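You operate a simulated robot arm through the tools that you are given. There is no shell and no other tool. Be economical: measure what you need, move in short steps, check, and stop when the job is done.

Carry out the task below with a simulated two-armed robot. There is one attempt and no reset: what you move stays moved.

## Task
Let the burnt pan soak, tip it out, then hold it still and scrub it clean.
Fine: wait till the crust pales; tip it into the basin by the washer; scrub on the draining board with the pink brush dipped in the suds; brush back. Set down upright: pink brush. What is to be rubbed or washed off counts as gone when no trace of it is left.

It is judged by the outcome, as a careful person would: the job done as asked, and still so three seconds after it is handed in. It fails if anything else is knocked over, pushed out of place, dropped, spilled or broken.

## Robot
Two 7-joint arms with two-finger parallel grippers on one trunk, on a base that drives. Base frame: it is fixed to the floor where the robot stands at the start and does not move with it; the origin is under the middle of the robot, x ahead of it, y to its left, z up. Lengths are in mm, angles in degrees, forces in N, time in s.
The left shoulder is at the start at [70, 134, 1251], the right one opposite. Places, roughly: basin by the washer [600, -100, 800]; blue tap lever [800, -400, 1400]; draining board [500, 200, 900]; red tap lever [800, -300, 1400]. Payload 1.57 kg a hand.
Tool frame (each hand has its own): the origin (TCP) lies between the finger pads and is the grasp point; the fingertips stand 30 mm ahead of it; z points along the fingers, y is the line along which they close. The gripper opens to 80 mm. The fingers are 17 mm wide and 12 mm thick; the gripper's body (40 by 82 mm) begins 80 mm behind the TCP.
Orientation is that of the tool frame in the base frame, as [roll, pitch, yaw] about the fixed x, y, z axes, in that order (R = Rz(yaw) Ry(pitch) Rx(roll)). With the fingers straight down and closing along the base's y, the tool's x points along the base's -x, its y along +y and its z along -z.

## Interface
- The arms move only by the tool nudge_tool. It takes "left_targets", "right_targets" or both (then of equal length, played together; a hand with none holds still); each is one flat list of numbers, 7 for each row, row after row: the turn, a rotation vector about the base's x, y, z in degrees, then the shift along the base's x, y, z in cm, then the gripper command, from -1 (shut) to 1 (fully open), values between in proportion. In form: [rx, ry, rz, tx, ty, tz, claw, rx, ry, rz, tx, ty, tz, claw, ...]. A call has 1 to 10 rows; each row shifts and turns the commanded pose from where the row before left it. A row lasts 0.2 s, in which the tool goes at most 50 mm and 8.6 degrees; a call with a longer step from one row to the next is refused whole, and so is a gripper value outside its range. Where a pose cannot be reached the arm comes as near as it can. A force on the tool above 40 N (or 10 N above the force at the start of the call, whichever is more), or a blocked arm, ends the call early, and 0.2 s more pass. Each finger travels about 153 mm/s and halts on what it meets, pressing with about 38 N; the grip force reading is that of the motor and also rises with nothing between the fingers. The clock runs only during rows and for 0.2 s after the last one: add rows that do not move to give the fingers time. The reply holds the time, the measured pose of the TCP, the force on the tool along the base axes, the opening and the grip force, in the units named above and with some noise, with the torque about the TCP (base axes, N m) and any sound that the robot's microphone picked up.
- Cameras (640 x 400 px; columns grow to the right, rows downward): "scene" is now at [129.1, 7.4, 1460.9]; the picture's right is [0.09, -1.00, 0.00], its down [-0.72, -0.07, -0.69] and it looks along [0.69, 0.06, -0.73] (base axes); focal length 238 px, centre (320, 200). "left" rides on the left gripper at [72, 7, -122] in its tool frame; the picture's right is [-0.09, 1.00, 0.00], its down [-0.84, -0.08, -0.54] and it looks along [-0.54, -0.05, 0.84] (tool axes); focal length 238 px, centre (320, 200). "right" rides on the right gripper at [72, -7, -122] in its tool frame; the picture's right is [0.09, 1.00, 0.00], its down [-0.84, 0.08, -0.54] and it looks along [-0.54, 0.05, 0.84] (tool axes); focal length 238 px, centre (320, 200). There is no depth. A picture from a camera that has moved, and an enlarged one, comes with that camera's place and axes in the base frame and with its lens.
- snapshot(camera): a new picture of that camera. No time passes.
- lift_body(by): slides the trunk up (or, below 0, down) by that many mm; the arms and the scene camera ride with it, the base frame stays. It gives what a move gives, with no picture.
- steer(legs): drives the robot by 1 to 6 legs, each [ahead, left, turn to the left] in mm, mm and degrees, along the robot's own axes; the way and the turn of a leg run together, so that a leg with both is an arc; at most 1500 mm and 180 degrees a leg. The arms and the cameras ride along, it lands a little off, and it stops where it bumps. It gives what a move gives.
- turn_head(pan, tilt): turns the head with the scene camera to pan (to the left, within 86 degrees either way) and tilt (down, from -29 to 69), counted from straight ahead of the robot. It gives what a move gives.
- inspect(camera, box): a new picture of the part [left, top, right, bottom] of that camera's present view, enlarged. No time passes.
- sign_off(): hands the job in; it is judged then, once.

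Go step by step. Nothing tells you exact positions but the pictures and the camera data: compare them with the known pose of the tool, close in by small moves and look again before you grip or let go. The budget is 120 turns and 92 pictures, counting those below and the enlarged ones. Unless the task says otherwise, let go and move clear before handing in, and close with one line.

The tools are called after "Call:" as name(argument=value, ...) on one line, values as JSON. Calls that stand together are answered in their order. nudge_tool: Moves the arms, as the interface text tells. Its arguments: {"type":"object","properties":{"left_targets":{"type":"array","items":{"type":"number"}},"right_targets":{"type":"array","items":{"type":"number"}}},"required":[]} The other tools are called the same way: lift_body (by) slides the trunk up or down; steer (legs) drives the base; turn_head (pan, tilt) turns the head that bears the scene camera; snapshot (camera) takes a picture; inspect (camera, box) takes an enlarged picture of a part of a camera's view; sign_off () hands the job in.

At the start:

```text
clock: 0.0
left_ee_pos: [455.0, 203.9, 1263.5]
left_tool_rot: [180.0, 0.0, 179.9]
left_force: [-0.4, -0.2, 0.1]
left_wrist_torque: [-0.02, 0.0, -0.01]
left_grip_width: 79.9
left_grasp_force: 0.0
right_ee_pos: [452.9, -128.0, 1235.6]
right_tool_rot: [-180.0, -0.1, 180.0]
right_force: [0.2, 0.7, 0.2]
right_wrist_torque: [-0.01, -0.02, -0.01]
right_grip_width: 80.0
right_grasp_force: 0.1
trunk travel left (down, up): [-825.0, 115.0]
robot x, y, heading: [2.6, -0.6, 0.3]
head pan, tilt: [5.2, 46.5]
```

scene: 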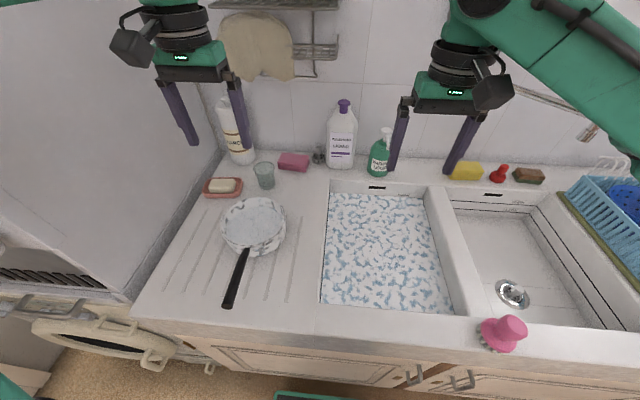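
right: 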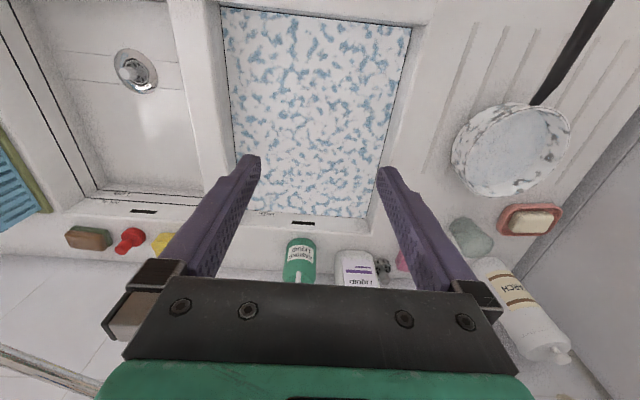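
left: 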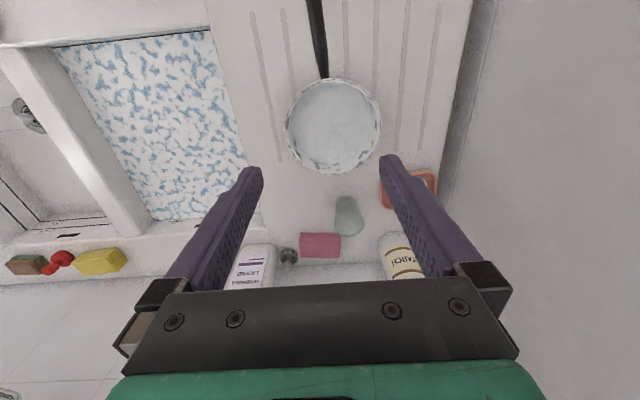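

I see the pan on the draining board with its handle towards me, the suds basin in the middle and the pink brush on the front rim at right. I'll look closer at the pan and the brush.

Call:
inspect(camera="scene", box=[190, 170, 320, 320])

Call:
inspect(camera="scene", box=[440, 270, 560, 370])

```text
2.67 times, centred on (255, 245) of scene
camera zoom: at [129.1, 7.4, 1460.9], right [0.09, -1.0, 0.0], down [-0.72, -0.07, -0.69], along [0.69, 0.06, -0.73], focal length 634 px, centre (493, 80)
```

zoom: 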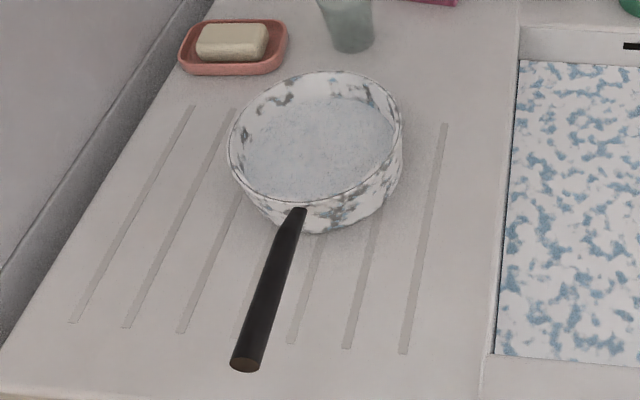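

```text
4.00 times, centred on (500, 320) of scene
camera zoom: at [129.1, 7.4, 1460.9], right [0.09, -1.0, 0.0], down [-0.72, -0.07, -0.69], along [0.69, 0.06, -0.73], focal length 952 px, centre (-400, -280)
```

zoom: 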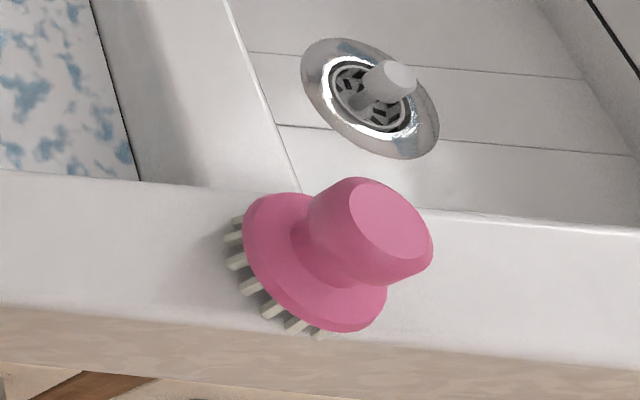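

The pan looks full of pale water. I'll check the crust from the left hand's view, and the brush from the right's.

Call:
inspect(camera="left", box=[270, 65, 400, 185])

Call:
turn_head(pan=15, tilt=55)

```text
3.33 times, centred on (335, 125) of left
camera zoom: at [383.5, 210.8, 1386.4], right [0.09, 1.0, 0.0], down [0.84, -0.08, 0.54], along [0.54, -0.05, -0.84], focal length 794 px, centre (270, 450)
```

zoom: 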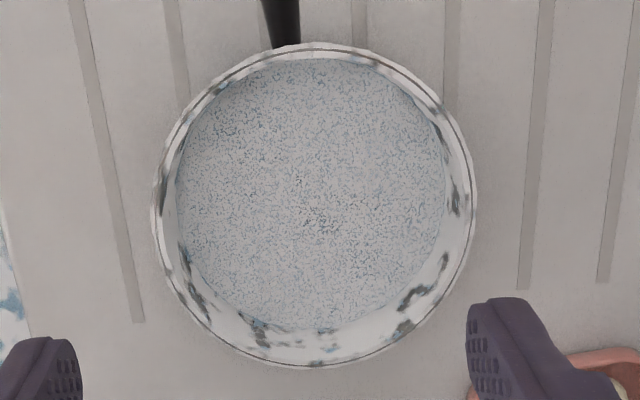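

```text
clock: 0.7
left_ee_pos: [455.7, 203.2, 1263.6]
left_tool_rot: [180.0, -0.1, 180.0]
left_force: [-0.8, 0.2, 0.1]
left_wrist_torque: [-0.04, -0.01, 0.0]
left_grip_width: 80.1
left_grasp_force: 0.0
right_ee_pos: [451.8, -127.5, 1235.1]
right_tool_rot: [180.0, -0.1, 180.0]
right_force: [0.7, 0.5, 0.1]
right_wrist_torque: [0.04, -0.01, -0.02]
right_grip_width: 79.9
right_grasp_force: 0.2
trunk travel left (down, up): [-825.0, 115.0]
robot x, y, heading: [-2.4, -2.4, 0.1]
head pan, tilt: [15.0, 55.0]
```

The pan's crust is hidden by cloudy water; time must pass. Meanwhile I move the right hand above the brush at about (297,-345).

Call:
nudge_tool(right_targets=[0, 0, 0, -2.6, -3.6, -1.4, 1, 0, 0, 0, -2.6, -3.6, -1.4, 1, 0, 0, 0, -2.6, -3.6, -1.4, 1, 0, 0, 0, -2.6, -3.6, -1.4, 1, 0, 0, 0, -2.6, -3.6, -1.4, 1, 0, 0, 0, -2.5, -3.7, -1.5, 1, 0, 0, 0, 0, 0, -2, 1])

Call:
snapshot(camera="right")

Call:
snapshot(camera="scene")

```text
clock: 2.3
left_ee_pos: [456.1, 203.9, 1262.3]
left_tool_rot: [-180.0, 0.0, -179.9]
left_force: [-0.4, -1.0, 0.3]
left_wrist_torque: [0.0, 0.0, -0.02]
left_grip_width: 80.1
left_grasp_force: 0.2
right_ee_pos: [297.8, -344.5, 1131.4]
right_tool_rot: [180.0, -0.1, -179.9]
right_force: [-0.2, 0.5, 0.0]
right_wrist_torque: [-0.04, 0.02, 0.01]
right_grip_width: 80.0
right_grasp_force: 0.1
trunk travel left (down, up): [-825.0, 115.0]
robot x, y, heading: [0.6, 1.3, -0.3]
head pan, tilt: [15.0, 55.0]
```

```text
85 pictures are left
camera right: at [226.1, -353.4, 1252.7], right [-0.09, 1.0, 0.0], down [0.84, 0.08, 0.54], along [0.54, 0.05, -0.84], focal length 238 px, centre (320, 200)
```

right: 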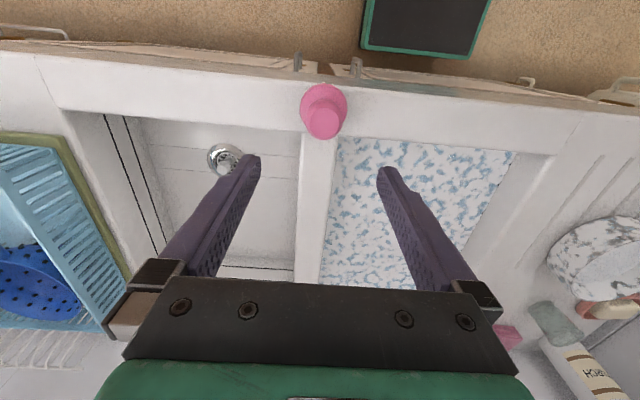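

```text
84 pictures are left
camera scene: at [119.9, 19.1, 1449.6], right [0.26, -0.97, 0.0], down [-0.79, -0.21, -0.57], along [0.55, 0.15, -0.82], focal length 238 px, centre (320, 200)
```

scene: 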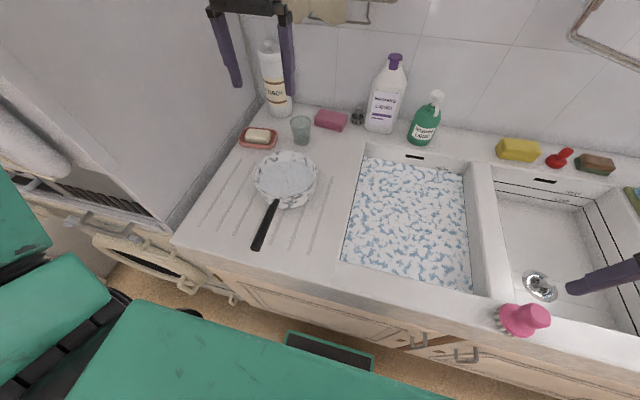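

The brush is at about (292,-343), its knob top near z 970. I lower the right hand to just above and look again.

Call:
nudge_tool(right_targets=[0, 0, 0, -0.2, 0.05, -3.2, 1, 0, 0, 0, -0.2, 0.05, -3.2, 1, 0, 0, 0, -0.1, 0, -3.2, 1, 0, 0, 0, 0, 0, 0, 1])

Call:
snapshot(camera="right")

Call:
turn_head(pan=-40, tilt=55)

Call:
snapshot(camera="scene")

```text
clock: 3.3
left_ee_pos: [457.6, 200.9, 1262.7]
left_tool_rot: [-180.0, -0.1, 179.9]
left_force: [-0.3, 0.2, 0.4]
left_wrist_torque: [0.01, 0.0, -0.03]
left_grip_width: 80.0
left_grasp_force: 0.0
right_ee_pos: [295.8, -345.6, 1031.8]
right_tool_rot: [179.8, -0.1, 179.9]
right_force: [0.5, -1.3, -0.2]
right_wrist_torque: [0.0, -0.01, 0.02]
right_grip_width: 79.9
right_grasp_force: 0.0
trunk travel left (down, up): [-825.0, 115.0]
robot x, y, heading: [0.3, -1.5, -0.1]
head pan, tilt: [15.0, 55.0]
```

```text
83 pictures are left
camera right: at [224.1, -354.1, 1153.6], right [-0.09, 1.0, 0.0], down [0.84, 0.08, 0.54], along [0.54, 0.05, -0.84], focal length 238 px, centre (320, 200)
```

right: 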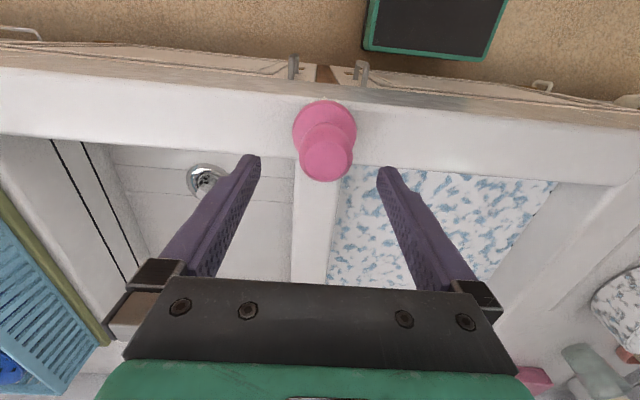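

```text
clock: 4.5
left_ee_pos: [455.5, 203.1, 1263.0]
left_tool_rot: [-180.0, 0.0, 180.0]
left_force: [0.3, 0.0, -0.5]
left_wrist_torque: [-0.03, 0.0, 0.0]
left_grip_width: 80.1
left_grasp_force: 0.0
right_ee_pos: [293.6, -344.2, 1032.4]
right_tool_rot: [179.8, -0.1, -180.0]
right_force: [-0.6, 0.9, -0.4]
right_wrist_torque: [-0.01, 0.0, -0.01]
right_grip_width: 80.0
right_grasp_force: 0.0
trunk travel left (down, up): [-825.0, 115.0]
robot x, y, heading: [2.9, 1.2, 0.1]
head pan, tilt: [-40.0, 55.0]
```

```text
82 pictures are left
camera scene: at [104.9, -46.7, 1449.6], right [-0.64, -0.77, 0.0], down [-0.63, 0.53, -0.57], along [0.44, -0.37, -0.82], focal length 238 px, centre (320, 200)
```

scene: 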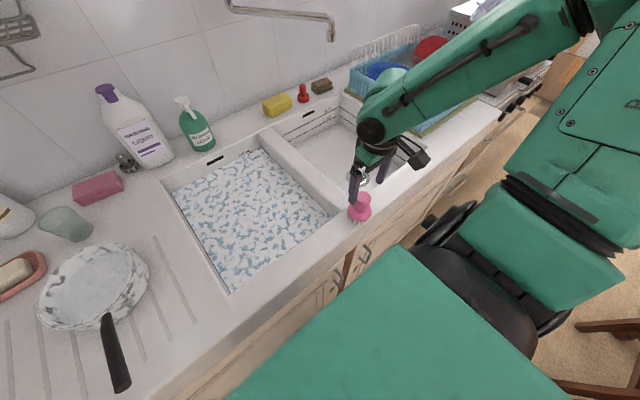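

The knob top seems nearer z 990, with the brush at about (291,-342). I lower to z 978, well over its flange, and check before gripping.

Call:
nudge_tool(right_targets=[0, 0, 0, -0.4, 0.2, -2.7, 1, 0, 0, 0, 0, 0, -2.7, 1, 0, 0, 0, 0, 0, 0, 1])

Call:
snapshot(camera="right")

Call:
inspect(camera="scene", box=[310, 130, 410, 240])

```text
clock: 5.3
left_ee_pos: [454.3, 203.2, 1263.9]
left_tool_rot: [-179.9, 0.1, -179.9]
left_force: [0.3, -0.5, 0.4]
left_wrist_torque: [-0.02, 0.01, 0.0]
left_grip_width: 80.0
left_grasp_force: 0.0
right_ee_pos: [292.8, -344.0, 979.3]
right_tool_rot: [179.9, 0.1, -180.0]
right_force: [-0.2, 0.4, -0.4]
right_wrist_torque: [0.02, -0.02, -0.03]
right_grip_width: 80.0
right_grasp_force: 0.0
right hand out of reach, approached as far as the arm can: row 1
trunk travel left (down, up): [-825.0, 115.0]
robot x, y, heading: [-0.5, 3.4, -0.2]
head pan, tilt: [-40.0, 55.0]
```

```text
81 pictures are left
camera right: at [220.0, -352.3, 1099.8], right [-0.09, 1.0, 0.0], down [0.84, 0.08, 0.54], along [0.54, 0.05, -0.84], focal length 238 px, centre (320, 200)
```

right: 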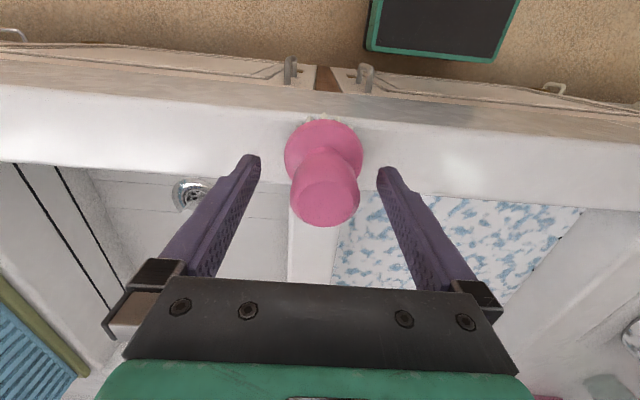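

```text
3.64 times, centred on (360, 185) of scene
camera zoom: at [103.4, -46.5, 1449.7], right [-0.64, -0.77, 0.0], down [-0.63, 0.53, -0.57], along [0.44, -0.37, -0.82], focal length 865 px, centre (174, 254)
```

zoom: 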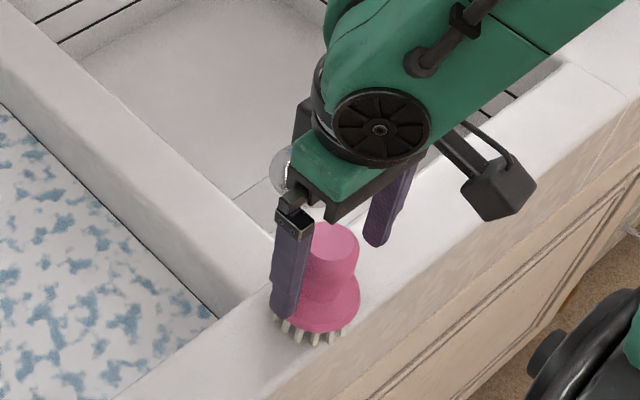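

The fingers straddle the knob within about 2 mm. I lower 7 mm more and close.

Call:
nudge_tool(right_targets=[0, 0, 0, 0, 0.15, -0.7, 1, 0, 0, 0, 0, 0, 0, 0, 0, 0, 0, 0, 0, 0, -1, 0, 0, 0, 0, 0, 0, -1, 0, 0, 0, 0, 0, 0, -1])

Call:
snapshot(camera="right")

```text
clock: 6.5
left_ee_pos: [454.4, 204.5, 1262.8]
left_tool_rot: [-180.0, 0.0, -179.9]
left_force: [-0.5, -0.2, 0.9]
left_wrist_torque: [0.01, 0.02, 0.03]
left_grip_width: 80.0
left_grasp_force: 0.0
right_ee_pos: [292.7, -341.7, 973.3]
right_tool_rot: [179.9, 0.0, 180.0]
right_force: [1.7, -0.7, 2.0]
right_wrist_torque: [-0.14, -0.01, 0.0]
right_grip_width: 40.7
right_grasp_force: 38.3
trunk travel left (down, up): [-825.0, 115.0]
robot x, y, heading: [2.8, 0.2, -0.1]
head pan, tilt: [-40.0, 55.0]
```

```text
79 pictures are left
camera right: at [220.6, -350.9, 1093.7], right [-0.09, 1.0, 0.0], down [0.84, 0.08, 0.54], along [0.54, 0.05, -0.84], focal length 238 px, centre (320, 200)
```

right: 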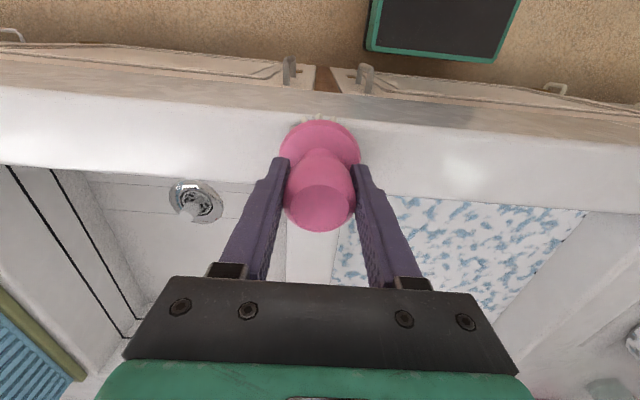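

The brush is held. I lift it clear and bring the left hand, tilted forward 40°, above the pan handle.

Call:
nudge_tool(right_targets=[0, 0, 0, 0, 0, 3, -1, 0, 0, 0, 0, 0, 3, -1, 0, 0, 0, 0, 0, 3, -1, 0, 0, 0, 0, 0, 2, -1, 0, 0, 0, 0, 0, 0, -1], left_targets=[0, -8, 0, -1.8, 0.3, -3.6, 1, 0, -8, 0, -1.8, 0.3, -3.6, 1, 0, -8, 0, -1.8, 0.3, -3.6, 1, 0, -8, 0, -1.8, 0.3, -3.6, 1, 0, -8, 0, -1.8, 0.3, -3.6, 1])

Call:
turn_head(pan=20, tilt=55)

Call:
snapshot(camera="left")

Call:
snapshot(camera="scene")

```text
clock: 7.8
left_ee_pos: [446.3, 216.2, 1144.8]
left_tool_rot: [179.8, 32.2, 179.6]
left_force: [-0.4, 0.1, -0.8]
left_wrist_torque: [0.0, -0.03, 0.02]
left_grip_width: 79.8
left_grasp_force: 0.1
left hand out of reach, approached as far as the arm can: row 3, 4, 5
right_ee_pos: [293.4, -342.5, 1081.8]
right_tool_rot: [179.9, 0.0, -180.0]
right_force: [-0.6, 0.0, -0.5]
right_wrist_torque: [-0.04, -0.01, 0.0]
right_grip_width: 40.2
right_grasp_force: 38.2
trunk travel left (down, up): [-825.0, 115.0]
robot x, y, heading: [0.9, 2.4, -0.1]
head pan, tilt: [-40.0, 55.0]
```

```text
clock: 9.1
left_ee_pos: [446.1, 217.2, 1144.4]
left_tool_rot: [179.9, 32.1, 179.6]
left_force: [0.3, 0.5, 0.0]
left_wrist_torque: [0.0, 0.0, -0.02]
left_grip_width: 79.9
left_grasp_force: 0.1
right_ee_pos: [293.4, -341.5, 1081.5]
right_tool_rot: [179.9, -0.1, 180.0]
right_force: [-0.1, 1.0, -1.5]
right_wrist_torque: [0.0, -0.02, 0.02]
right_grip_width: 40.4
right_grasp_force: 37.9
trunk travel left (down, up): [-825.0, 115.0]
robot x, y, heading: [-0.1, -0.6, 0.0]
head pan, tilt: [20.0, 55.0]
```

```text
78 pictures are left
camera left: at [320.2, 225.4, 1211.7], right [0.09, 1.0, 0.05], down [0.42, -0.08, 0.9], along [0.9, -0.06, -0.42], focal length 238 px, centre (320, 200)
```

left: 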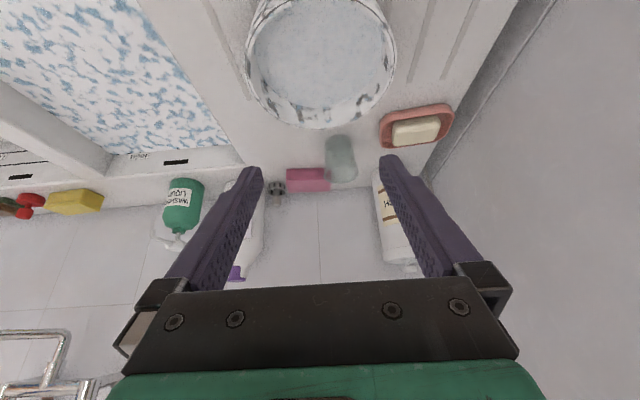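

```text
77 pictures are left
camera scene: at [117.2, 24.8, 1449.6], right [0.34, -0.94, 0.0], down [-0.77, -0.28, -0.57], along [0.54, 0.2, -0.82], focal length 238 px, centre (320, 200)
```

scene: 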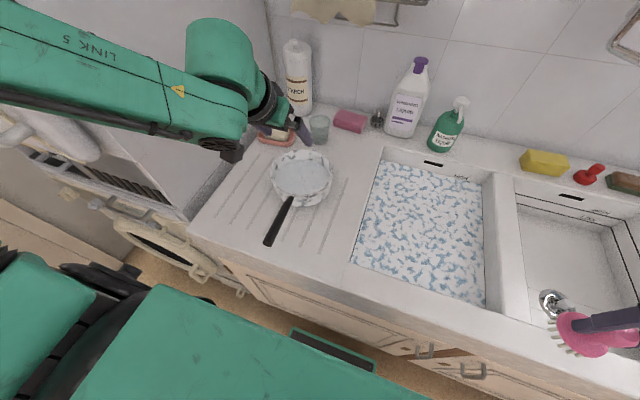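

The tilted hand is out of reach this close, so I back the robot up 150 mm (all is clear behind) and then complete the tilt.

Call:
steer(legs=[[-150, 0, 0]])

Call:
nudge_tool(left_targets=[0, -4, 0, 1.5, 0, -1.5, 1, 0, -4, 0, 1.5, 0, -1.5, 1, 0, 0, 0, 0, 0, 0, 1])

Call:
snapshot(camera="left")

Call:
snapshot(camera="scene")

```text
clock: 10.4
left_ee_pos: [300.0, 217.9, 1145.3]
left_tool_rot: [180.0, 32.1, 179.6]
left_force: [0.4, -0.1, -0.3]
left_wrist_torque: [-0.04, 0.04, -0.01]
left_grip_width: 80.0
left_grasp_force: 0.0
right_ee_pos: [146.0, -341.9, 1080.8]
right_tool_rot: [180.0, -0.2, -180.0]
right_force: [-0.7, 0.3, 0.2]
right_wrist_torque: [-0.01, 0.05, 0.01]
right_grip_width: 40.0
right_grasp_force: 38.1
trunk travel left (down, up): [-825.0, 115.0]
robot x, y, heading: [-150.8, 1.6, -0.1]
head pan, tilt: [20.0, 55.0]
```

```text
clock: 11.2
left_ee_pos: [325.1, 214.5, 1116.9]
left_tool_rot: [179.9, 40.3, 179.5]
left_force: [0.6, 0.7, 0.7]
left_wrist_torque: [0.04, -0.03, 0.02]
left_grip_width: 79.9
left_grasp_force: 0.1
right_ee_pos: [142.4, -345.2, 1083.0]
right_tool_rot: [179.9, 0.1, 180.0]
right_force: [-0.6, 0.0, -0.8]
right_wrist_torque: [0.01, -0.01, -0.01]
right_grip_width: 40.2
right_grasp_force: 38.0
trunk travel left (down, up): [-825.0, 115.0]
robot x, y, heading: [-149.6, 2.4, 0.1]
head pan, tilt: [20.0, 55.0]
```

```text
76 pictures are left
camera left: at [191.5, 223.7, 1164.2], right [0.08, 1.0, 0.06], down [0.29, -0.08, 0.95], along [0.95, -0.06, -0.29], focal length 238 px, centre (320, 200)
```

left: 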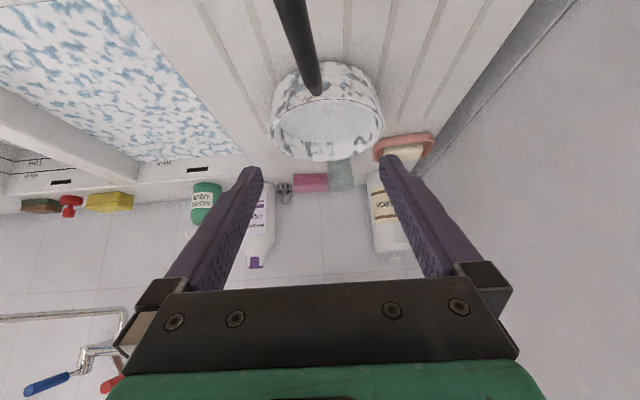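

```text
75 pictures are left
camera scene: at [-33.7, 22.8, 1449.8], right [0.34, -0.94, 0.0], down [-0.77, -0.28, -0.57], along [0.54, 0.2, -0.82], focal length 238 px, centre (320, 200)
```

scene: 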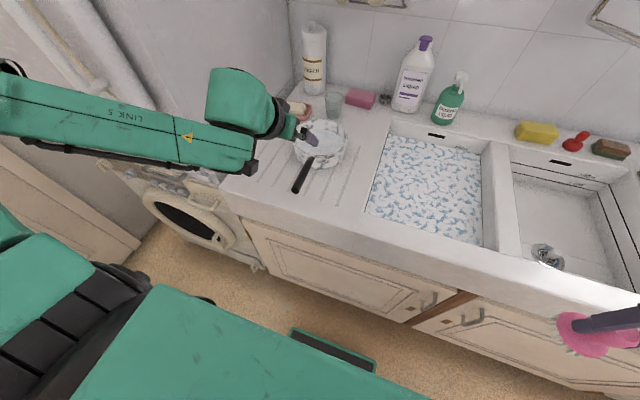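

The handle slopes from its end near (279,200,988) to the pan at about (428,214,954). I go to a pre-grasp above it at 50° tilt, turned 5°.

Call:
nudge_tool(left_targets=[0, -5, 2.5, 0, -0.3, -3, 1, 0, -5, 2.5, 0, -0.3, -3, 1, 0, 0, 0, 0, -0.3, -3, 1, 0, 0, 0, 0, 0, 0, 1])

Call:
snapshot(camera="left")

Call:
inspect(camera="scene", box=[200, 80, 400, 220])

```text
clock: 12.2
left_ee_pos: [327.7, 206.4, 1025.6]
left_tool_rot: [-179.6, 50.2, -175.1]
left_force: [0.8, -0.6, 0.0]
left_wrist_torque: [-0.01, -0.04, 0.0]
left_grip_width: 79.8
left_grasp_force: 0.1
right_ee_pos: [144.7, -343.0, 1081.9]
right_tool_rot: [-180.0, 0.0, 180.0]
right_force: [-0.8, 0.3, -1.2]
right_wrist_torque: [-0.03, -0.01, 0.0]
right_grip_width: 40.2
right_grasp_force: 37.7
trunk travel left (down, up): [-825.0, 115.0]
robot x, y, heading: [-148.6, -5.8, -0.4]
head pan, tilt: [20.0, 55.0]
```

```text
74 pictures are left
camera left: at [187.6, 203.5, 1049.2], right [-0.02, 1.0, 0.07], down [0.12, -0.06, 0.99], along [0.99, 0.03, -0.12], focal length 238 px, centre (320, 200)
```

left: 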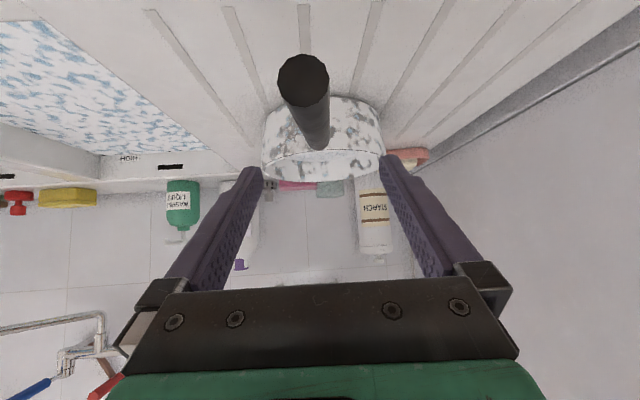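

```text
2.86 times, centred on (300, 150) of scene
camera zoom: at [-31.9, 24.8, 1449.6], right [0.34, -0.94, 0.0], down [-0.77, -0.28, -0.57], along [0.54, 0.2, -0.82], focal length 680 px, centre (377, 343)
```

zoom: 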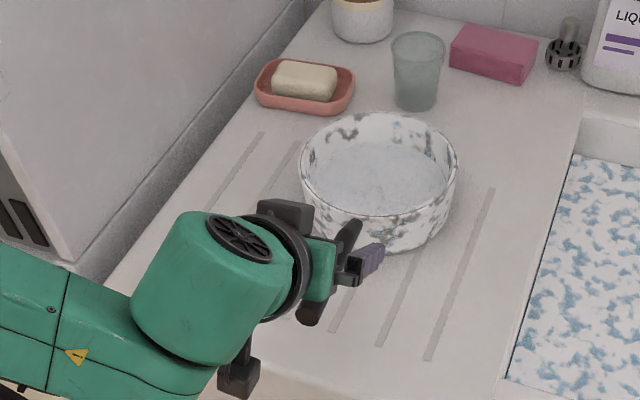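

The handle lies centred between the fingers, running (279,203,988) to (428,214,960). I move in to (368,210,971) with the fingers open and check.

Call:
nudge_tool(left_targets=[0, 0, 0, 1.0, 0.1, -2.0, 1, 0, 0, 0, 1.5, 0.1, -1.9, 1, 0, 0, 0, 1.5, 0.2, -1.6, 1, 0, 0, 0, 0, 0, 0, 1])

Call:
snapshot(camera="left")

Call:
inspect(camera="scene", box=[250, 100, 400, 220])

```text
clock: 13.2
left_ee_pos: [366.8, 211.4, 969.6]
left_tool_rot: [-179.7, 50.2, -175.0]
left_force: [-0.6, 0.5, 0.0]
left_wrist_torque: [-0.02, 0.0, -0.01]
left_grip_width: 79.9
left_grasp_force: 0.0
right_ee_pos: [142.1, -343.2, 1081.8]
right_tool_rot: [179.9, 0.0, 180.0]
right_force: [-0.2, 0.2, -0.3]
right_wrist_torque: [0.0, -0.02, 0.0]
right_grip_width: 40.4
right_grasp_force: 37.5
trunk travel left (down, up): [-825.0, 115.0]
robot x, y, heading: [-147.7, 1.8, -0.2]
head pan, tilt: [20.0, 55.0]
```

```text
72 pictures are left
camera left: at [227.3, 207.1, 994.6], right [-0.02, 1.0, 0.07], down [0.12, -0.06, 0.99], along [0.99, 0.03, -0.12], focal length 238 px, centre (320, 200)
```

left: 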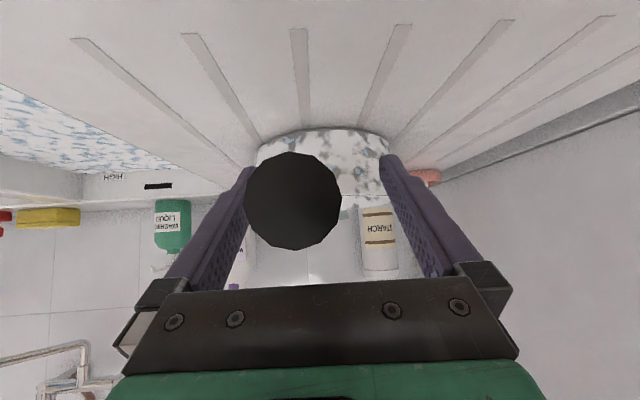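

```text
3.33 times, centred on (325, 160) of scene
camera zoom: at [-32.1, 24.5, 1449.7], right [0.34, -0.94, 0.0], down [-0.77, -0.28, -0.57], along [0.54, 0.2, -0.82], focal length 793 px, centre (303, 333)
```

zoom: 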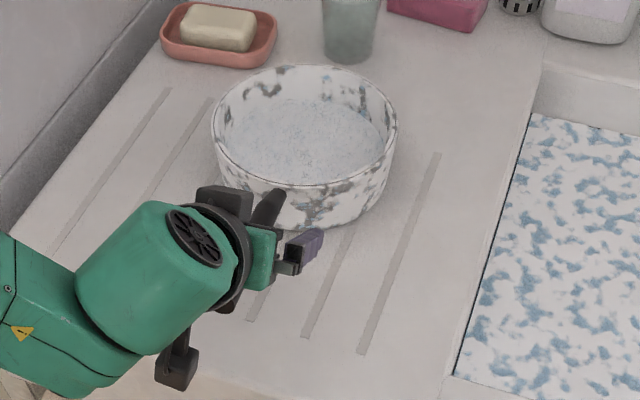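

Alignment is good; I close the left fingers on the handle.

Call:
nudge_tool(left_targets=[0, 0, 0, 0, 0, 0, 0.3, 0, 0, 0, 0, 0, 0, -0.3, 0, 0, 0, 0, 0, 0, -1, 0, 0, 0, 0, 0, 0, -1, 0, 0, 0, 0, 0, 0, -1])

Call:
inspect(camera="scene", box=[280, 110, 360, 170])

```text
clock: 14.4
left_ee_pos: [366.6, 210.3, 970.8]
left_tool_rot: [-179.5, 50.2, -175.1]
left_force: [0.3, -1.7, -0.4]
left_wrist_torque: [-0.06, 0.02, -0.35]
left_grip_width: 22.0
left_grasp_force: 34.3
right_ee_pos: [143.4, -343.8, 1081.9]
right_tool_rot: [179.9, -0.1, -179.9]
right_force: [-0.6, 0.2, -1.1]
right_wrist_torque: [-0.03, 0.0, 0.0]
right_grip_width: 40.1
right_grasp_force: 38.1
trunk travel left (down, up): [-825.0, 115.0]
robot x, y, heading: [-149.6, -1.7, 0.1]
head pan, tilt: [20.0, 55.0]
```

```text
6.67 times, centred on (320, 140) of scene
camera zoom: at [-31.7, 24.0, 1449.6], right [0.34, -0.94, 0.0], down [-0.77, -0.28, -0.57], along [0.54, 0.2, -0.82], focal length 1586 px, centre (320, 600)
```

zoom: 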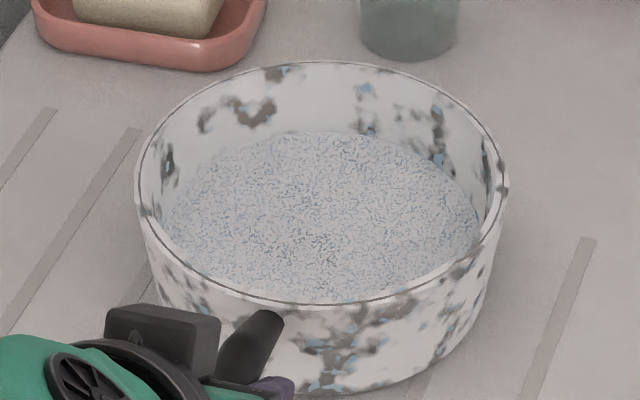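

The handle is gripped (22 mm). I let the pan soak and watch for a colour change in the crust.

Call:
nudge_tool(left_targets=[0, 0, 0, 0, 0, 0, -1, 0, 0, 0, 0, 0, 0, -1, 0, 0, 0, 0, 0, 0, -1, 0, 0, 0, 0, 0, 0, -1, 0, 0, 0, 0, 0, 0, -1, 0, 0, 0, 0, 0, 0, -1, 0, 0, 0, 0, 0, 0, -1, 0, 0, 0, 0, 0, 0, -1, 0, 0, 0, 0, 0, 0, -1, 0, 0, 0, 0, 0, 0, -1])

Call:
nudge_tool(left_targets=[0, 0, 0, 0, 0, 0, -1, 0, 0, 0, 0, 0, 0, -1, 0, 0, 0, 0, 0, 0, -1, 0, 0, 0, 0, 0, 0, -1, 0, 0, 0, 0, 0, 0, -1, 0, 0, 0, 0, 0, 0, -1, 0, 0, 0, 0, 0, 0, -1, 0, 0, 0, 0, 0, 0, -1, 0, 0, 0, 0, 0, 0, -1, 0, 0, 0, 0, 0, 0, -1])

Call:
nudge_tool(left_targets=[0, 0, 0, 0, 0, 0, -1, 0, 0, 0, 0, 0, 0, -1, 0, 0, 0, 0, 0, 0, -1, 0, 0, 0, 0, 0, 0, -1, 0, 0, 0, 0, 0, 0, -1, 0, 0, 0, 0, 0, 0, -1, 0, 0, 0, 0, 0, 0, -1, 0, 0, 0, 0, 0, 0, -1, 0, 0, 0, 0, 0, 0, -1, 0, 0, 0, 0, 0, 0, -1])

Call:
nudge_tool(left_targets=[0, 0, 0, 0, 0, 0, -1, 0, 0, 0, 0, 0, 0, -1, 0, 0, 0, 0, 0, 0, -1, 0, 0, 0, 0, 0, 0, -1, 0, 0, 0, 0, 0, 0, -1, 0, 0, 0, 0, 0, 0, -1, 0, 0, 0, 0, 0, 0, -1, 0, 0, 0, 0, 0, 0, -1, 0, 0, 0, 0, 0, 0, -1, 0, 0, 0, 0, 0, 0, -1])

Call:
nudge_tool(left_targets=[0, 0, 0, 0, 0, 0, -1, 0, 0, 0, 0, 0, 0, -1, 0, 0, 0, 0, 0, 0, -1, 0, 0, 0, 0, 0, 0, -1, 0, 0, 0, 0, 0, 0, -1, 0, 0, 0, 0, 0, 0, -1, 0, 0, 0, 0, 0, 0, -1, 0, 0, 0, 0, 0, 0, -1, 0, 0, 0, 0, 0, 0, -1, 0, 0, 0, 0, 0, 0, -1])

Call:
inspect(camera="scene", box=[280, 110, 360, 170])

```text
clock: 16.6
left_ee_pos: [367.2, 210.4, 970.0]
left_tool_rot: [-179.8, 50.2, -175.2]
left_force: [-1.6, -2.6, -0.3]
left_wrist_torque: [-0.04, 0.03, -0.33]
left_grip_width: 21.7
left_grasp_force: 35.1
right_ee_pos: [144.7, -343.1, 1080.6]
right_tool_rot: [179.9, 0.0, 180.0]
right_force: [0.0, 0.1, -0.8]
right_wrist_torque: [-0.03, 0.04, 0.03]
right_grip_width: 40.2
right_grasp_force: 37.9
trunk travel left (down, up): [-825.0, 115.0]
robot x, y, heading: [-148.1, 2.7, -0.2]
head pan, tilt: [20.0, 55.0]
```

```text
clock: 18.8
left_ee_pos: [366.4, 210.6, 971.6]
left_tool_rot: [-179.7, 50.2, -175.1]
left_force: [-1.8, -1.9, -0.5]
left_wrist_torque: [-0.1, 0.01, -0.29]
left_grip_width: 22.2
left_grasp_force: 34.6
right_ee_pos: [143.8, -344.2, 1082.4]
right_tool_rot: [179.9, 0.0, 180.0]
right_force: [0.0, -0.3, -1.2]
right_wrist_torque: [-0.01, -0.02, -0.02]
right_grip_width: 40.1
right_grasp_force: 37.9
trunk travel left (down, up): [-825.0, 115.0]
robot x, y, heading: [-146.5, -2.6, -0.2]
head pan, tilt: [20.0, 55.0]
```

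```text
clock: 21.0
left_ee_pos: [366.5, 210.9, 971.5]
left_tool_rot: [-179.7, 50.2, -175.1]
left_force: [-0.9, -2.6, -0.3]
left_wrist_torque: [-0.07, 0.01, -0.31]
left_grip_width: 21.8
left_grasp_force: 34.8
right_ee_pos: [144.3, -343.2, 1081.7]
right_tool_rot: [180.0, -0.2, -179.9]
right_force: [-0.4, 0.5, -0.7]
right_wrist_torque: [-0.01, -0.01, 0.02]
right_grip_width: 40.1
right_grasp_force: 37.7
trunk travel left (down, up): [-825.0, 115.0]
robot x, y, heading: [-150.5, -0.2, 0.0]
head pan, tilt: [20.0, 55.0]
```

```text
clock: 23.2
left_ee_pos: [366.6, 210.6, 971.2]
left_tool_rot: [-179.8, 50.3, -175.1]
left_force: [-1.3, -1.2, 0.4]
left_wrist_torque: [-0.03, 0.03, -0.33]
left_grip_width: 21.8
left_grasp_force: 34.9
right_ee_pos: [144.3, -344.3, 1081.9]
right_tool_rot: [179.9, -0.1, 179.9]
right_force: [0.5, -0.1, -0.9]
right_wrist_torque: [-0.04, -0.01, -0.01]
right_grip_width: 39.9
right_grasp_force: 37.8
trunk travel left (down, up): [-825.0, 115.0]
robot x, y, heading: [-149.0, -1.7, 0.1]
head pan, tilt: [20.0, 55.0]
```

```text
clock: 25.4
left_ee_pos: [367.0, 210.5, 970.9]
left_tool_rot: [-179.7, 50.3, -175.1]
left_force: [-0.2, -2.3, 0.0]
left_wrist_torque: [-0.05, 0.0, -0.3]
left_grip_width: 21.7
left_grasp_force: 34.5
right_ee_pos: [144.1, -343.2, 1081.3]
right_tool_rot: [179.9, -0.1, 179.9]
right_force: [-1.0, -0.4, -0.3]
right_wrist_torque: [-0.05, 0.02, -0.03]
right_grip_width: 39.8
right_grasp_force: 37.6
trunk travel left (down, up): [-825.0, 115.0]
robot x, y, heading: [-145.7, -0.6, -0.1]
head pan, tilt: [20.0, 55.0]
```

```text
6.67 times, centred on (320, 140) of scene
camera zoom: at [-31.7, 24.0, 1449.6], right [0.34, -0.94, 0.0], down [-0.77, -0.28, -0.57], along [0.54, 0.2, -0.82], focal length 1586 px, centre (320, 600)
```

zoom: 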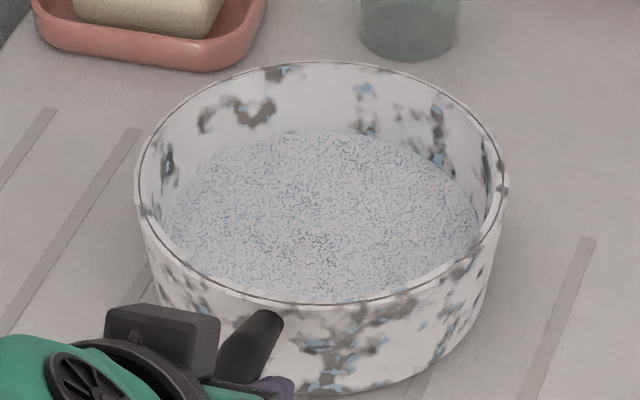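

No change is visible yet. I look at the contents more closely while more time passes.

Call:
inspect(camera="scene", box=[300, 122, 340, 147])

Call:
turn_head(pan=20, tilt=20)

Call:
snapshot(camera="scene")

Call:
turn_head(pan=-30, tilt=20)

Call:
snapshot(camera="scene")

```text
16.00 times, centred on (320, 134) of scene
camera zoom: at [-31.7, 24.0, 1449.6], right [0.34, -0.94, 0.0], down [-0.77, -0.28, -0.57], along [0.54, 0.2, -0.82], focal length 3806 px, centre (320, 1248)
```

zoom: 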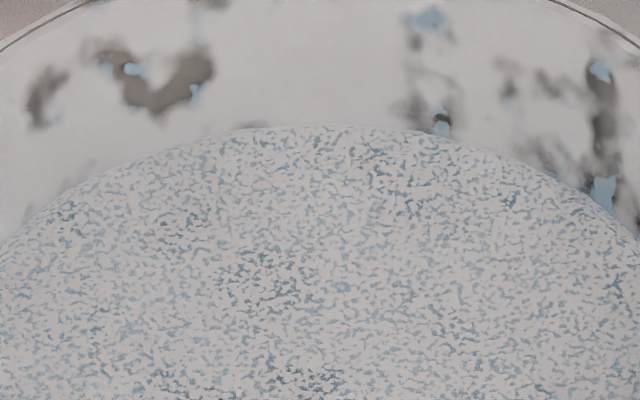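

```text
clock: 26.4
left_ee_pos: [367.9, 210.9, 970.2]
left_tool_rot: [-179.7, 50.2, -175.1]
left_force: [-1.1, -3.0, 0.4]
left_wrist_torque: [-0.06, 0.01, -0.33]
left_grip_width: 21.8
left_grasp_force: 34.5
right_ee_pos: [143.0, -343.4, 1081.2]
right_tool_rot: [179.9, 0.0, -180.0]
right_force: [-0.1, -0.2, -0.7]
right_wrist_torque: [0.01, -0.02, -0.02]
right_grip_width: 40.1
right_grasp_force: 37.8
trunk travel left (down, up): [-825.0, 115.0]
robot x, y, heading: [-150.0, -0.7, 0.1]
head pan, tilt: [20.0, 20.0]
```

```text
67 pictures are left
camera scene: at [-12.0, 31.1, 1501.6], right [0.34, -0.94, 0.0], down [-0.32, -0.12, -0.94], along [0.88, 0.32, -0.34], focal length 238 px, centre (320, 200)
```

scene: 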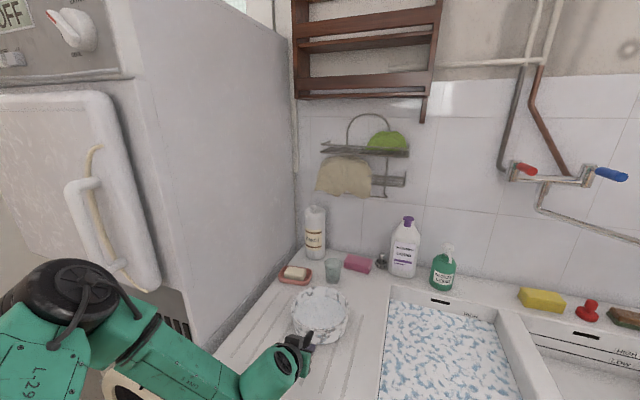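

```text
clock: 27.6
left_ee_pos: [367.6, 211.4, 972.1]
left_tool_rot: [-179.7, 50.2, -175.1]
left_force: [-0.1, -2.5, -0.2]
left_wrist_torque: [-0.01, 0.01, -0.3]
left_grip_width: 21.7
left_grasp_force: 35.0
right_ee_pos: [144.3, -344.9, 1082.2]
right_tool_rot: [180.0, -0.2, -180.0]
right_force: [0.3, -0.9, -1.3]
right_wrist_torque: [-0.04, 0.02, 0.02]
right_grip_width: 39.9
right_grasp_force: 38.2
trunk travel left (down, up): [-825.0, 115.0]
robot x, y, heading: [-147.4, 1.8, -0.1]
head pan, tilt: [-30.0, 20.0]
```

```text
66 pictures are left
camera scene: at [-18.8, -47.2, 1501.7], right [-0.5, -0.87, 0.0], down [-0.3, 0.17, -0.94], along [0.81, -0.47, -0.34], focal length 238 px, centre (320, 200)
```

scene: 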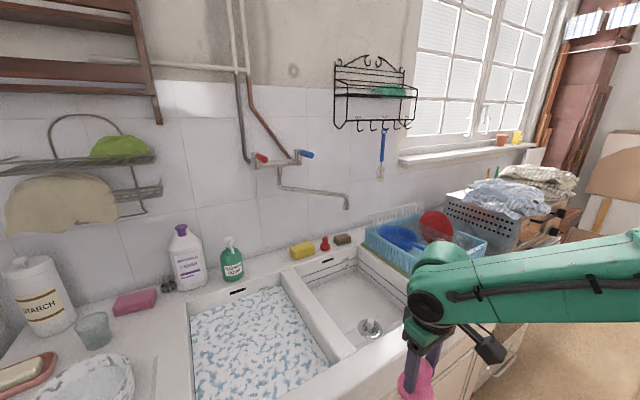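

The pan holds suds with darker patches seen through them. I keep soaking and will compare the same enlarged view.

Call:
turn_head(pan=20, tilt=55)

Call:
nudge_tool(left_targets=[0, 0, 0, 0, 0, 0, -1, 0, 0, 0, 0, 0, 0, -1, 0, 0, 0, 0, 0, 0, -1, 0, 0, 0, 0, 0, 0, -1, 0, 0, 0, 0, 0, 0, -1, 0, 0, 0, 0, 0, 0, -1, 0, 0, 0, 0, 0, 0, -1, 0, 0, 0, 0, 0, 0, -1, 0, 0, 0, 0, 0, 0, -1, 0, 0, 0, 0, 0, 0, -1])

Call:
nudge_tool(left_targets=[0, 0, 0, 0, 0, 0, -1, 0, 0, 0, 0, 0, 0, -1, 0, 0, 0, 0, 0, 0, -1, 0, 0, 0, 0, 0, 0, -1, 0, 0, 0, 0, 0, 0, -1, 0, 0, 0, 0, 0, 0, -1, 0, 0, 0, 0, 0, 0, -1, 0, 0, 0, 0, 0, 0, -1, 0, 0, 0, 0, 0, 0, -1, 0, 0, 0, 0, 0, 0, -1])

Call:
nudge_tool(left_targets=[0, 0, 0, 0, 0, 0, -1, 0, 0, 0, 0, 0, 0, -1, 0, 0, 0, 0, 0, 0, -1, 0, 0, 0, 0, 0, 0, -1, 0, 0, 0, 0, 0, 0, -1, 0, 0, 0, 0, 0, 0, -1, 0, 0, 0, 0, 0, 0, -1, 0, 0, 0, 0, 0, 0, -1, 0, 0, 0, 0, 0, 0, -1, 0, 0, 0, 0, 0, 0, -1])

Call:
nudge_tool(left_targets=[0, 0, 0, 0, 0, 0, -1, 0, 0, 0, 0, 0, 0, -1, 0, 0, 0, 0, 0, 0, -1, 0, 0, 0, 0, 0, 0, -1, 0, 0, 0, 0, 0, 0, -1, 0, 0, 0, 0, 0, 0, -1, 0, 0, 0, 0, 0, 0, -1, 0, 0, 0, 0, 0, 0, -1, 0, 0, 0, 0, 0, 0, -1, 0, 0, 0, 0, 0, 0, -1])

Call:
nudge_tool(left_targets=[0, 0, 0, 0, 0, 0, -1, 0, 0, 0, 0, 0, 0, -1, 0, 0, 0, 0, 0, 0, -1, 0, 0, 0, 0, 0, 0, -1, 0, 0, 0, 0, 0, 0, -1, 0, 0, 0, 0, 0, 0, -1, 0, 0, 0, 0, 0, 0, -1, 0, 0, 0, 0, 0, 0, -1, 0, 0, 0, 0, 0, 0, -1, 0, 0, 0, 0, 0, 0, -1])

Call:
nudge_tool(left_targets=[0, 0, 0, 0, 0, 0, -1, 0, 0, 0, 0, 0, 0, -1, 0, 0, 0, 0, 0, 0, -1, 0, 0, 0, 0, 0, 0, -1, 0, 0, 0, 0, 0, 0, -1, 0, 0, 0, 0, 0, 0, -1, 0, 0, 0, 0, 0, 0, -1, 0, 0, 0, 0, 0, 0, -1, 0, 0, 0, 0, 0, 0, -1, 0, 0, 0, 0, 0, 0, -1])

Call:
inspect(camera="scene", box=[280, 110, 360, 170])

Call:
inspect(camera="scene", box=[300, 122, 340, 147])

```text
clock: 28.8
left_ee_pos: [367.3, 210.1, 971.9]
left_tool_rot: [-179.7, 50.2, -175.1]
left_force: [-0.8, -2.1, -0.6]
left_wrist_torque: [-0.07, -0.02, -0.31]
left_grip_width: 22.0
left_grasp_force: 35.1
right_ee_pos: [143.5, -343.4, 1081.2]
right_tool_rot: [179.9, -0.1, 180.0]
right_force: [0.3, 0.9, -0.9]
right_wrist_torque: [-0.01, 0.01, 0.02]
right_grip_width: 39.9
right_grasp_force: 38.2
trunk travel left (down, up): [-825.0, 115.0]
robot x, y, heading: [-149.2, 1.7, -0.2]
head pan, tilt: [20.0, 55.0]
```

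```text
clock: 31.0
left_ee_pos: [367.7, 209.9, 970.4]
left_tool_rot: [-179.7, 50.2, -175.0]
left_force: [0.3, -2.1, -0.4]
left_wrist_torque: [-0.06, 0.03, -0.29]
left_grip_width: 21.8
left_grasp_force: 35.1
right_ee_pos: [142.8, -343.0, 1081.7]
right_tool_rot: [179.9, 0.0, -179.9]
right_force: [-0.3, 0.2, -1.5]
right_wrist_torque: [0.02, 0.05, -0.03]
right_grip_width: 39.8
right_grasp_force: 38.3
trunk travel left (down, up): [-825.0, 115.0]
robot x, y, heading: [-146.0, -3.4, 0.0]
head pan, tilt: [20.0, 55.0]
```

```text
clock: 33.2
left_ee_pos: [367.0, 210.2, 971.3]
left_tool_rot: [-179.7, 50.2, -175.0]
left_force: [-0.4, -1.7, -0.2]
left_wrist_torque: [-0.08, -0.01, -0.3]
left_grip_width: 21.9
left_grasp_force: 35.0
right_ee_pos: [143.5, -343.8, 1081.4]
right_tool_rot: [179.9, -0.2, 180.0]
right_force: [0.2, -0.5, -0.6]
right_wrist_torque: [0.0, 0.02, 0.01]
right_grip_width: 39.7
right_grasp_force: 38.0
trunk travel left (down, up): [-825.0, 115.0]
robot x, y, heading: [-149.7, 1.1, -0.1]
head pan, tilt: [20.0, 55.0]
```

```text
clock: 35.4
left_ee_pos: [367.6, 210.9, 970.6]
left_tool_rot: [-179.6, 50.2, -175.1]
left_force: [0.1, -1.3, -0.1]
left_wrist_torque: [-0.05, -0.01, -0.31]
left_grip_width: 21.8
left_grasp_force: 35.0
right_ee_pos: [143.8, -343.4, 1081.2]
right_tool_rot: [179.9, 0.0, -179.9]
right_force: [-1.2, -0.1, -0.2]
right_wrist_torque: [0.01, -0.04, -0.02]
right_grip_width: 39.9
right_grasp_force: 37.6
trunk travel left (down, up): [-825.0, 115.0]
robot x, y, heading: [-148.2, 2.5, 0.1]
head pan, tilt: [20.0, 55.0]
```

```text
clock: 37.6
left_ee_pos: [366.6, 211.3, 970.3]
left_tool_rot: [-179.7, 50.1, -175.1]
left_force: [0.3, -2.6, 0.0]
left_wrist_torque: [-0.05, 0.0, -0.29]
left_grip_width: 22.1
left_grasp_force: 34.9
right_ee_pos: [143.7, -343.6, 1082.1]
right_tool_rot: [179.9, -0.1, -180.0]
right_force: [0.6, -0.1, -0.2]
right_wrist_torque: [0.0, 0.01, 0.02]
right_grip_width: 39.9
right_grasp_force: 37.8
trunk travel left (down, up): [-825.0, 115.0]
robot x, y, heading: [-151.2, 2.9, 0.0]
head pan, tilt: [20.0, 55.0]
```

```text
clock: 39.8
left_ee_pos: [367.1, 211.0, 970.5]
left_tool_rot: [-179.7, 50.1, -175.1]
left_force: [-0.5, -2.5, -0.7]
left_wrist_torque: [-0.04, -0.05, -0.29]
left_grip_width: 21.9
left_grasp_force: 34.8
right_ee_pos: [144.7, -343.9, 1082.4]
right_tool_rot: [179.9, -0.1, -180.0]
right_force: [-0.9, -0.2, -0.9]
right_wrist_torque: [0.03, 0.0, 0.01]
right_grip_width: 39.8
right_grasp_force: 38.8
trunk travel left (down, up): [-825.0, 115.0]
robot x, y, heading: [-149.6, -3.0, -0.0]
head pan, tilt: [20.0, 55.0]
```

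```text
clock: 42.0
left_ee_pos: [367.2, 210.6, 970.8]
left_tool_rot: [-179.8, 50.2, -175.0]
left_force: [0.5, -0.9, -0.4]
left_wrist_torque: [-0.04, -0.03, -0.29]
left_grip_width: 21.7
left_grasp_force: 34.9
right_ee_pos: [143.9, -343.3, 1082.1]
right_tool_rot: [179.9, -0.2, 180.0]
right_force: [-0.1, 0.1, -0.3]
right_wrist_torque: [-0.04, -0.03, -0.01]
right_grip_width: 40.0
right_grasp_force: 37.8
trunk travel left (down, up): [-825.0, 115.0]
robot x, y, heading: [-154.1, 2.1, 0.3]
head pan, tilt: [20.0, 55.0]
```

```text
6.67 times, centred on (320, 140) of scene
camera zoom: at [-31.7, 24.0, 1449.6], right [0.34, -0.94, 0.0], down [-0.77, -0.28, -0.57], along [0.54, 0.2, -0.82], focal length 1586 px, centre (320, 600)
```

zoom: 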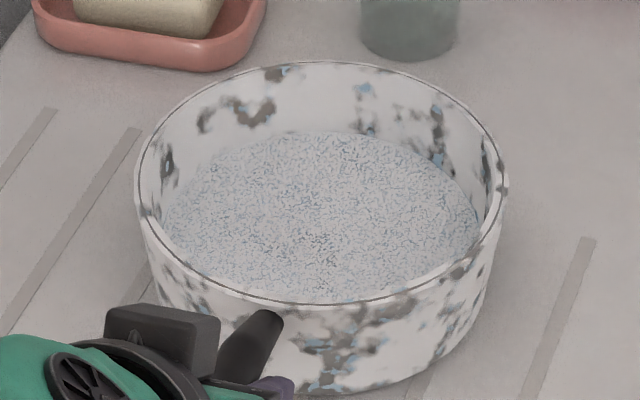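

```text
16.00 times, centred on (320, 134) of scene
camera zoom: at [-31.7, 24.0, 1449.6], right [0.34, -0.94, 0.0], down [-0.77, -0.28, -0.57], along [0.54, 0.2, -0.82], focal length 3806 px, centre (320, 1248)
```

zoom: 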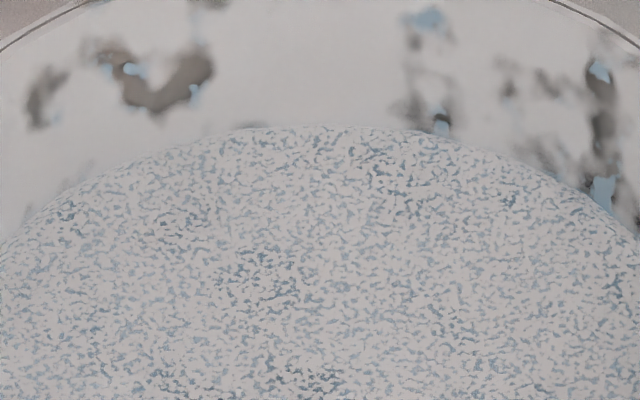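

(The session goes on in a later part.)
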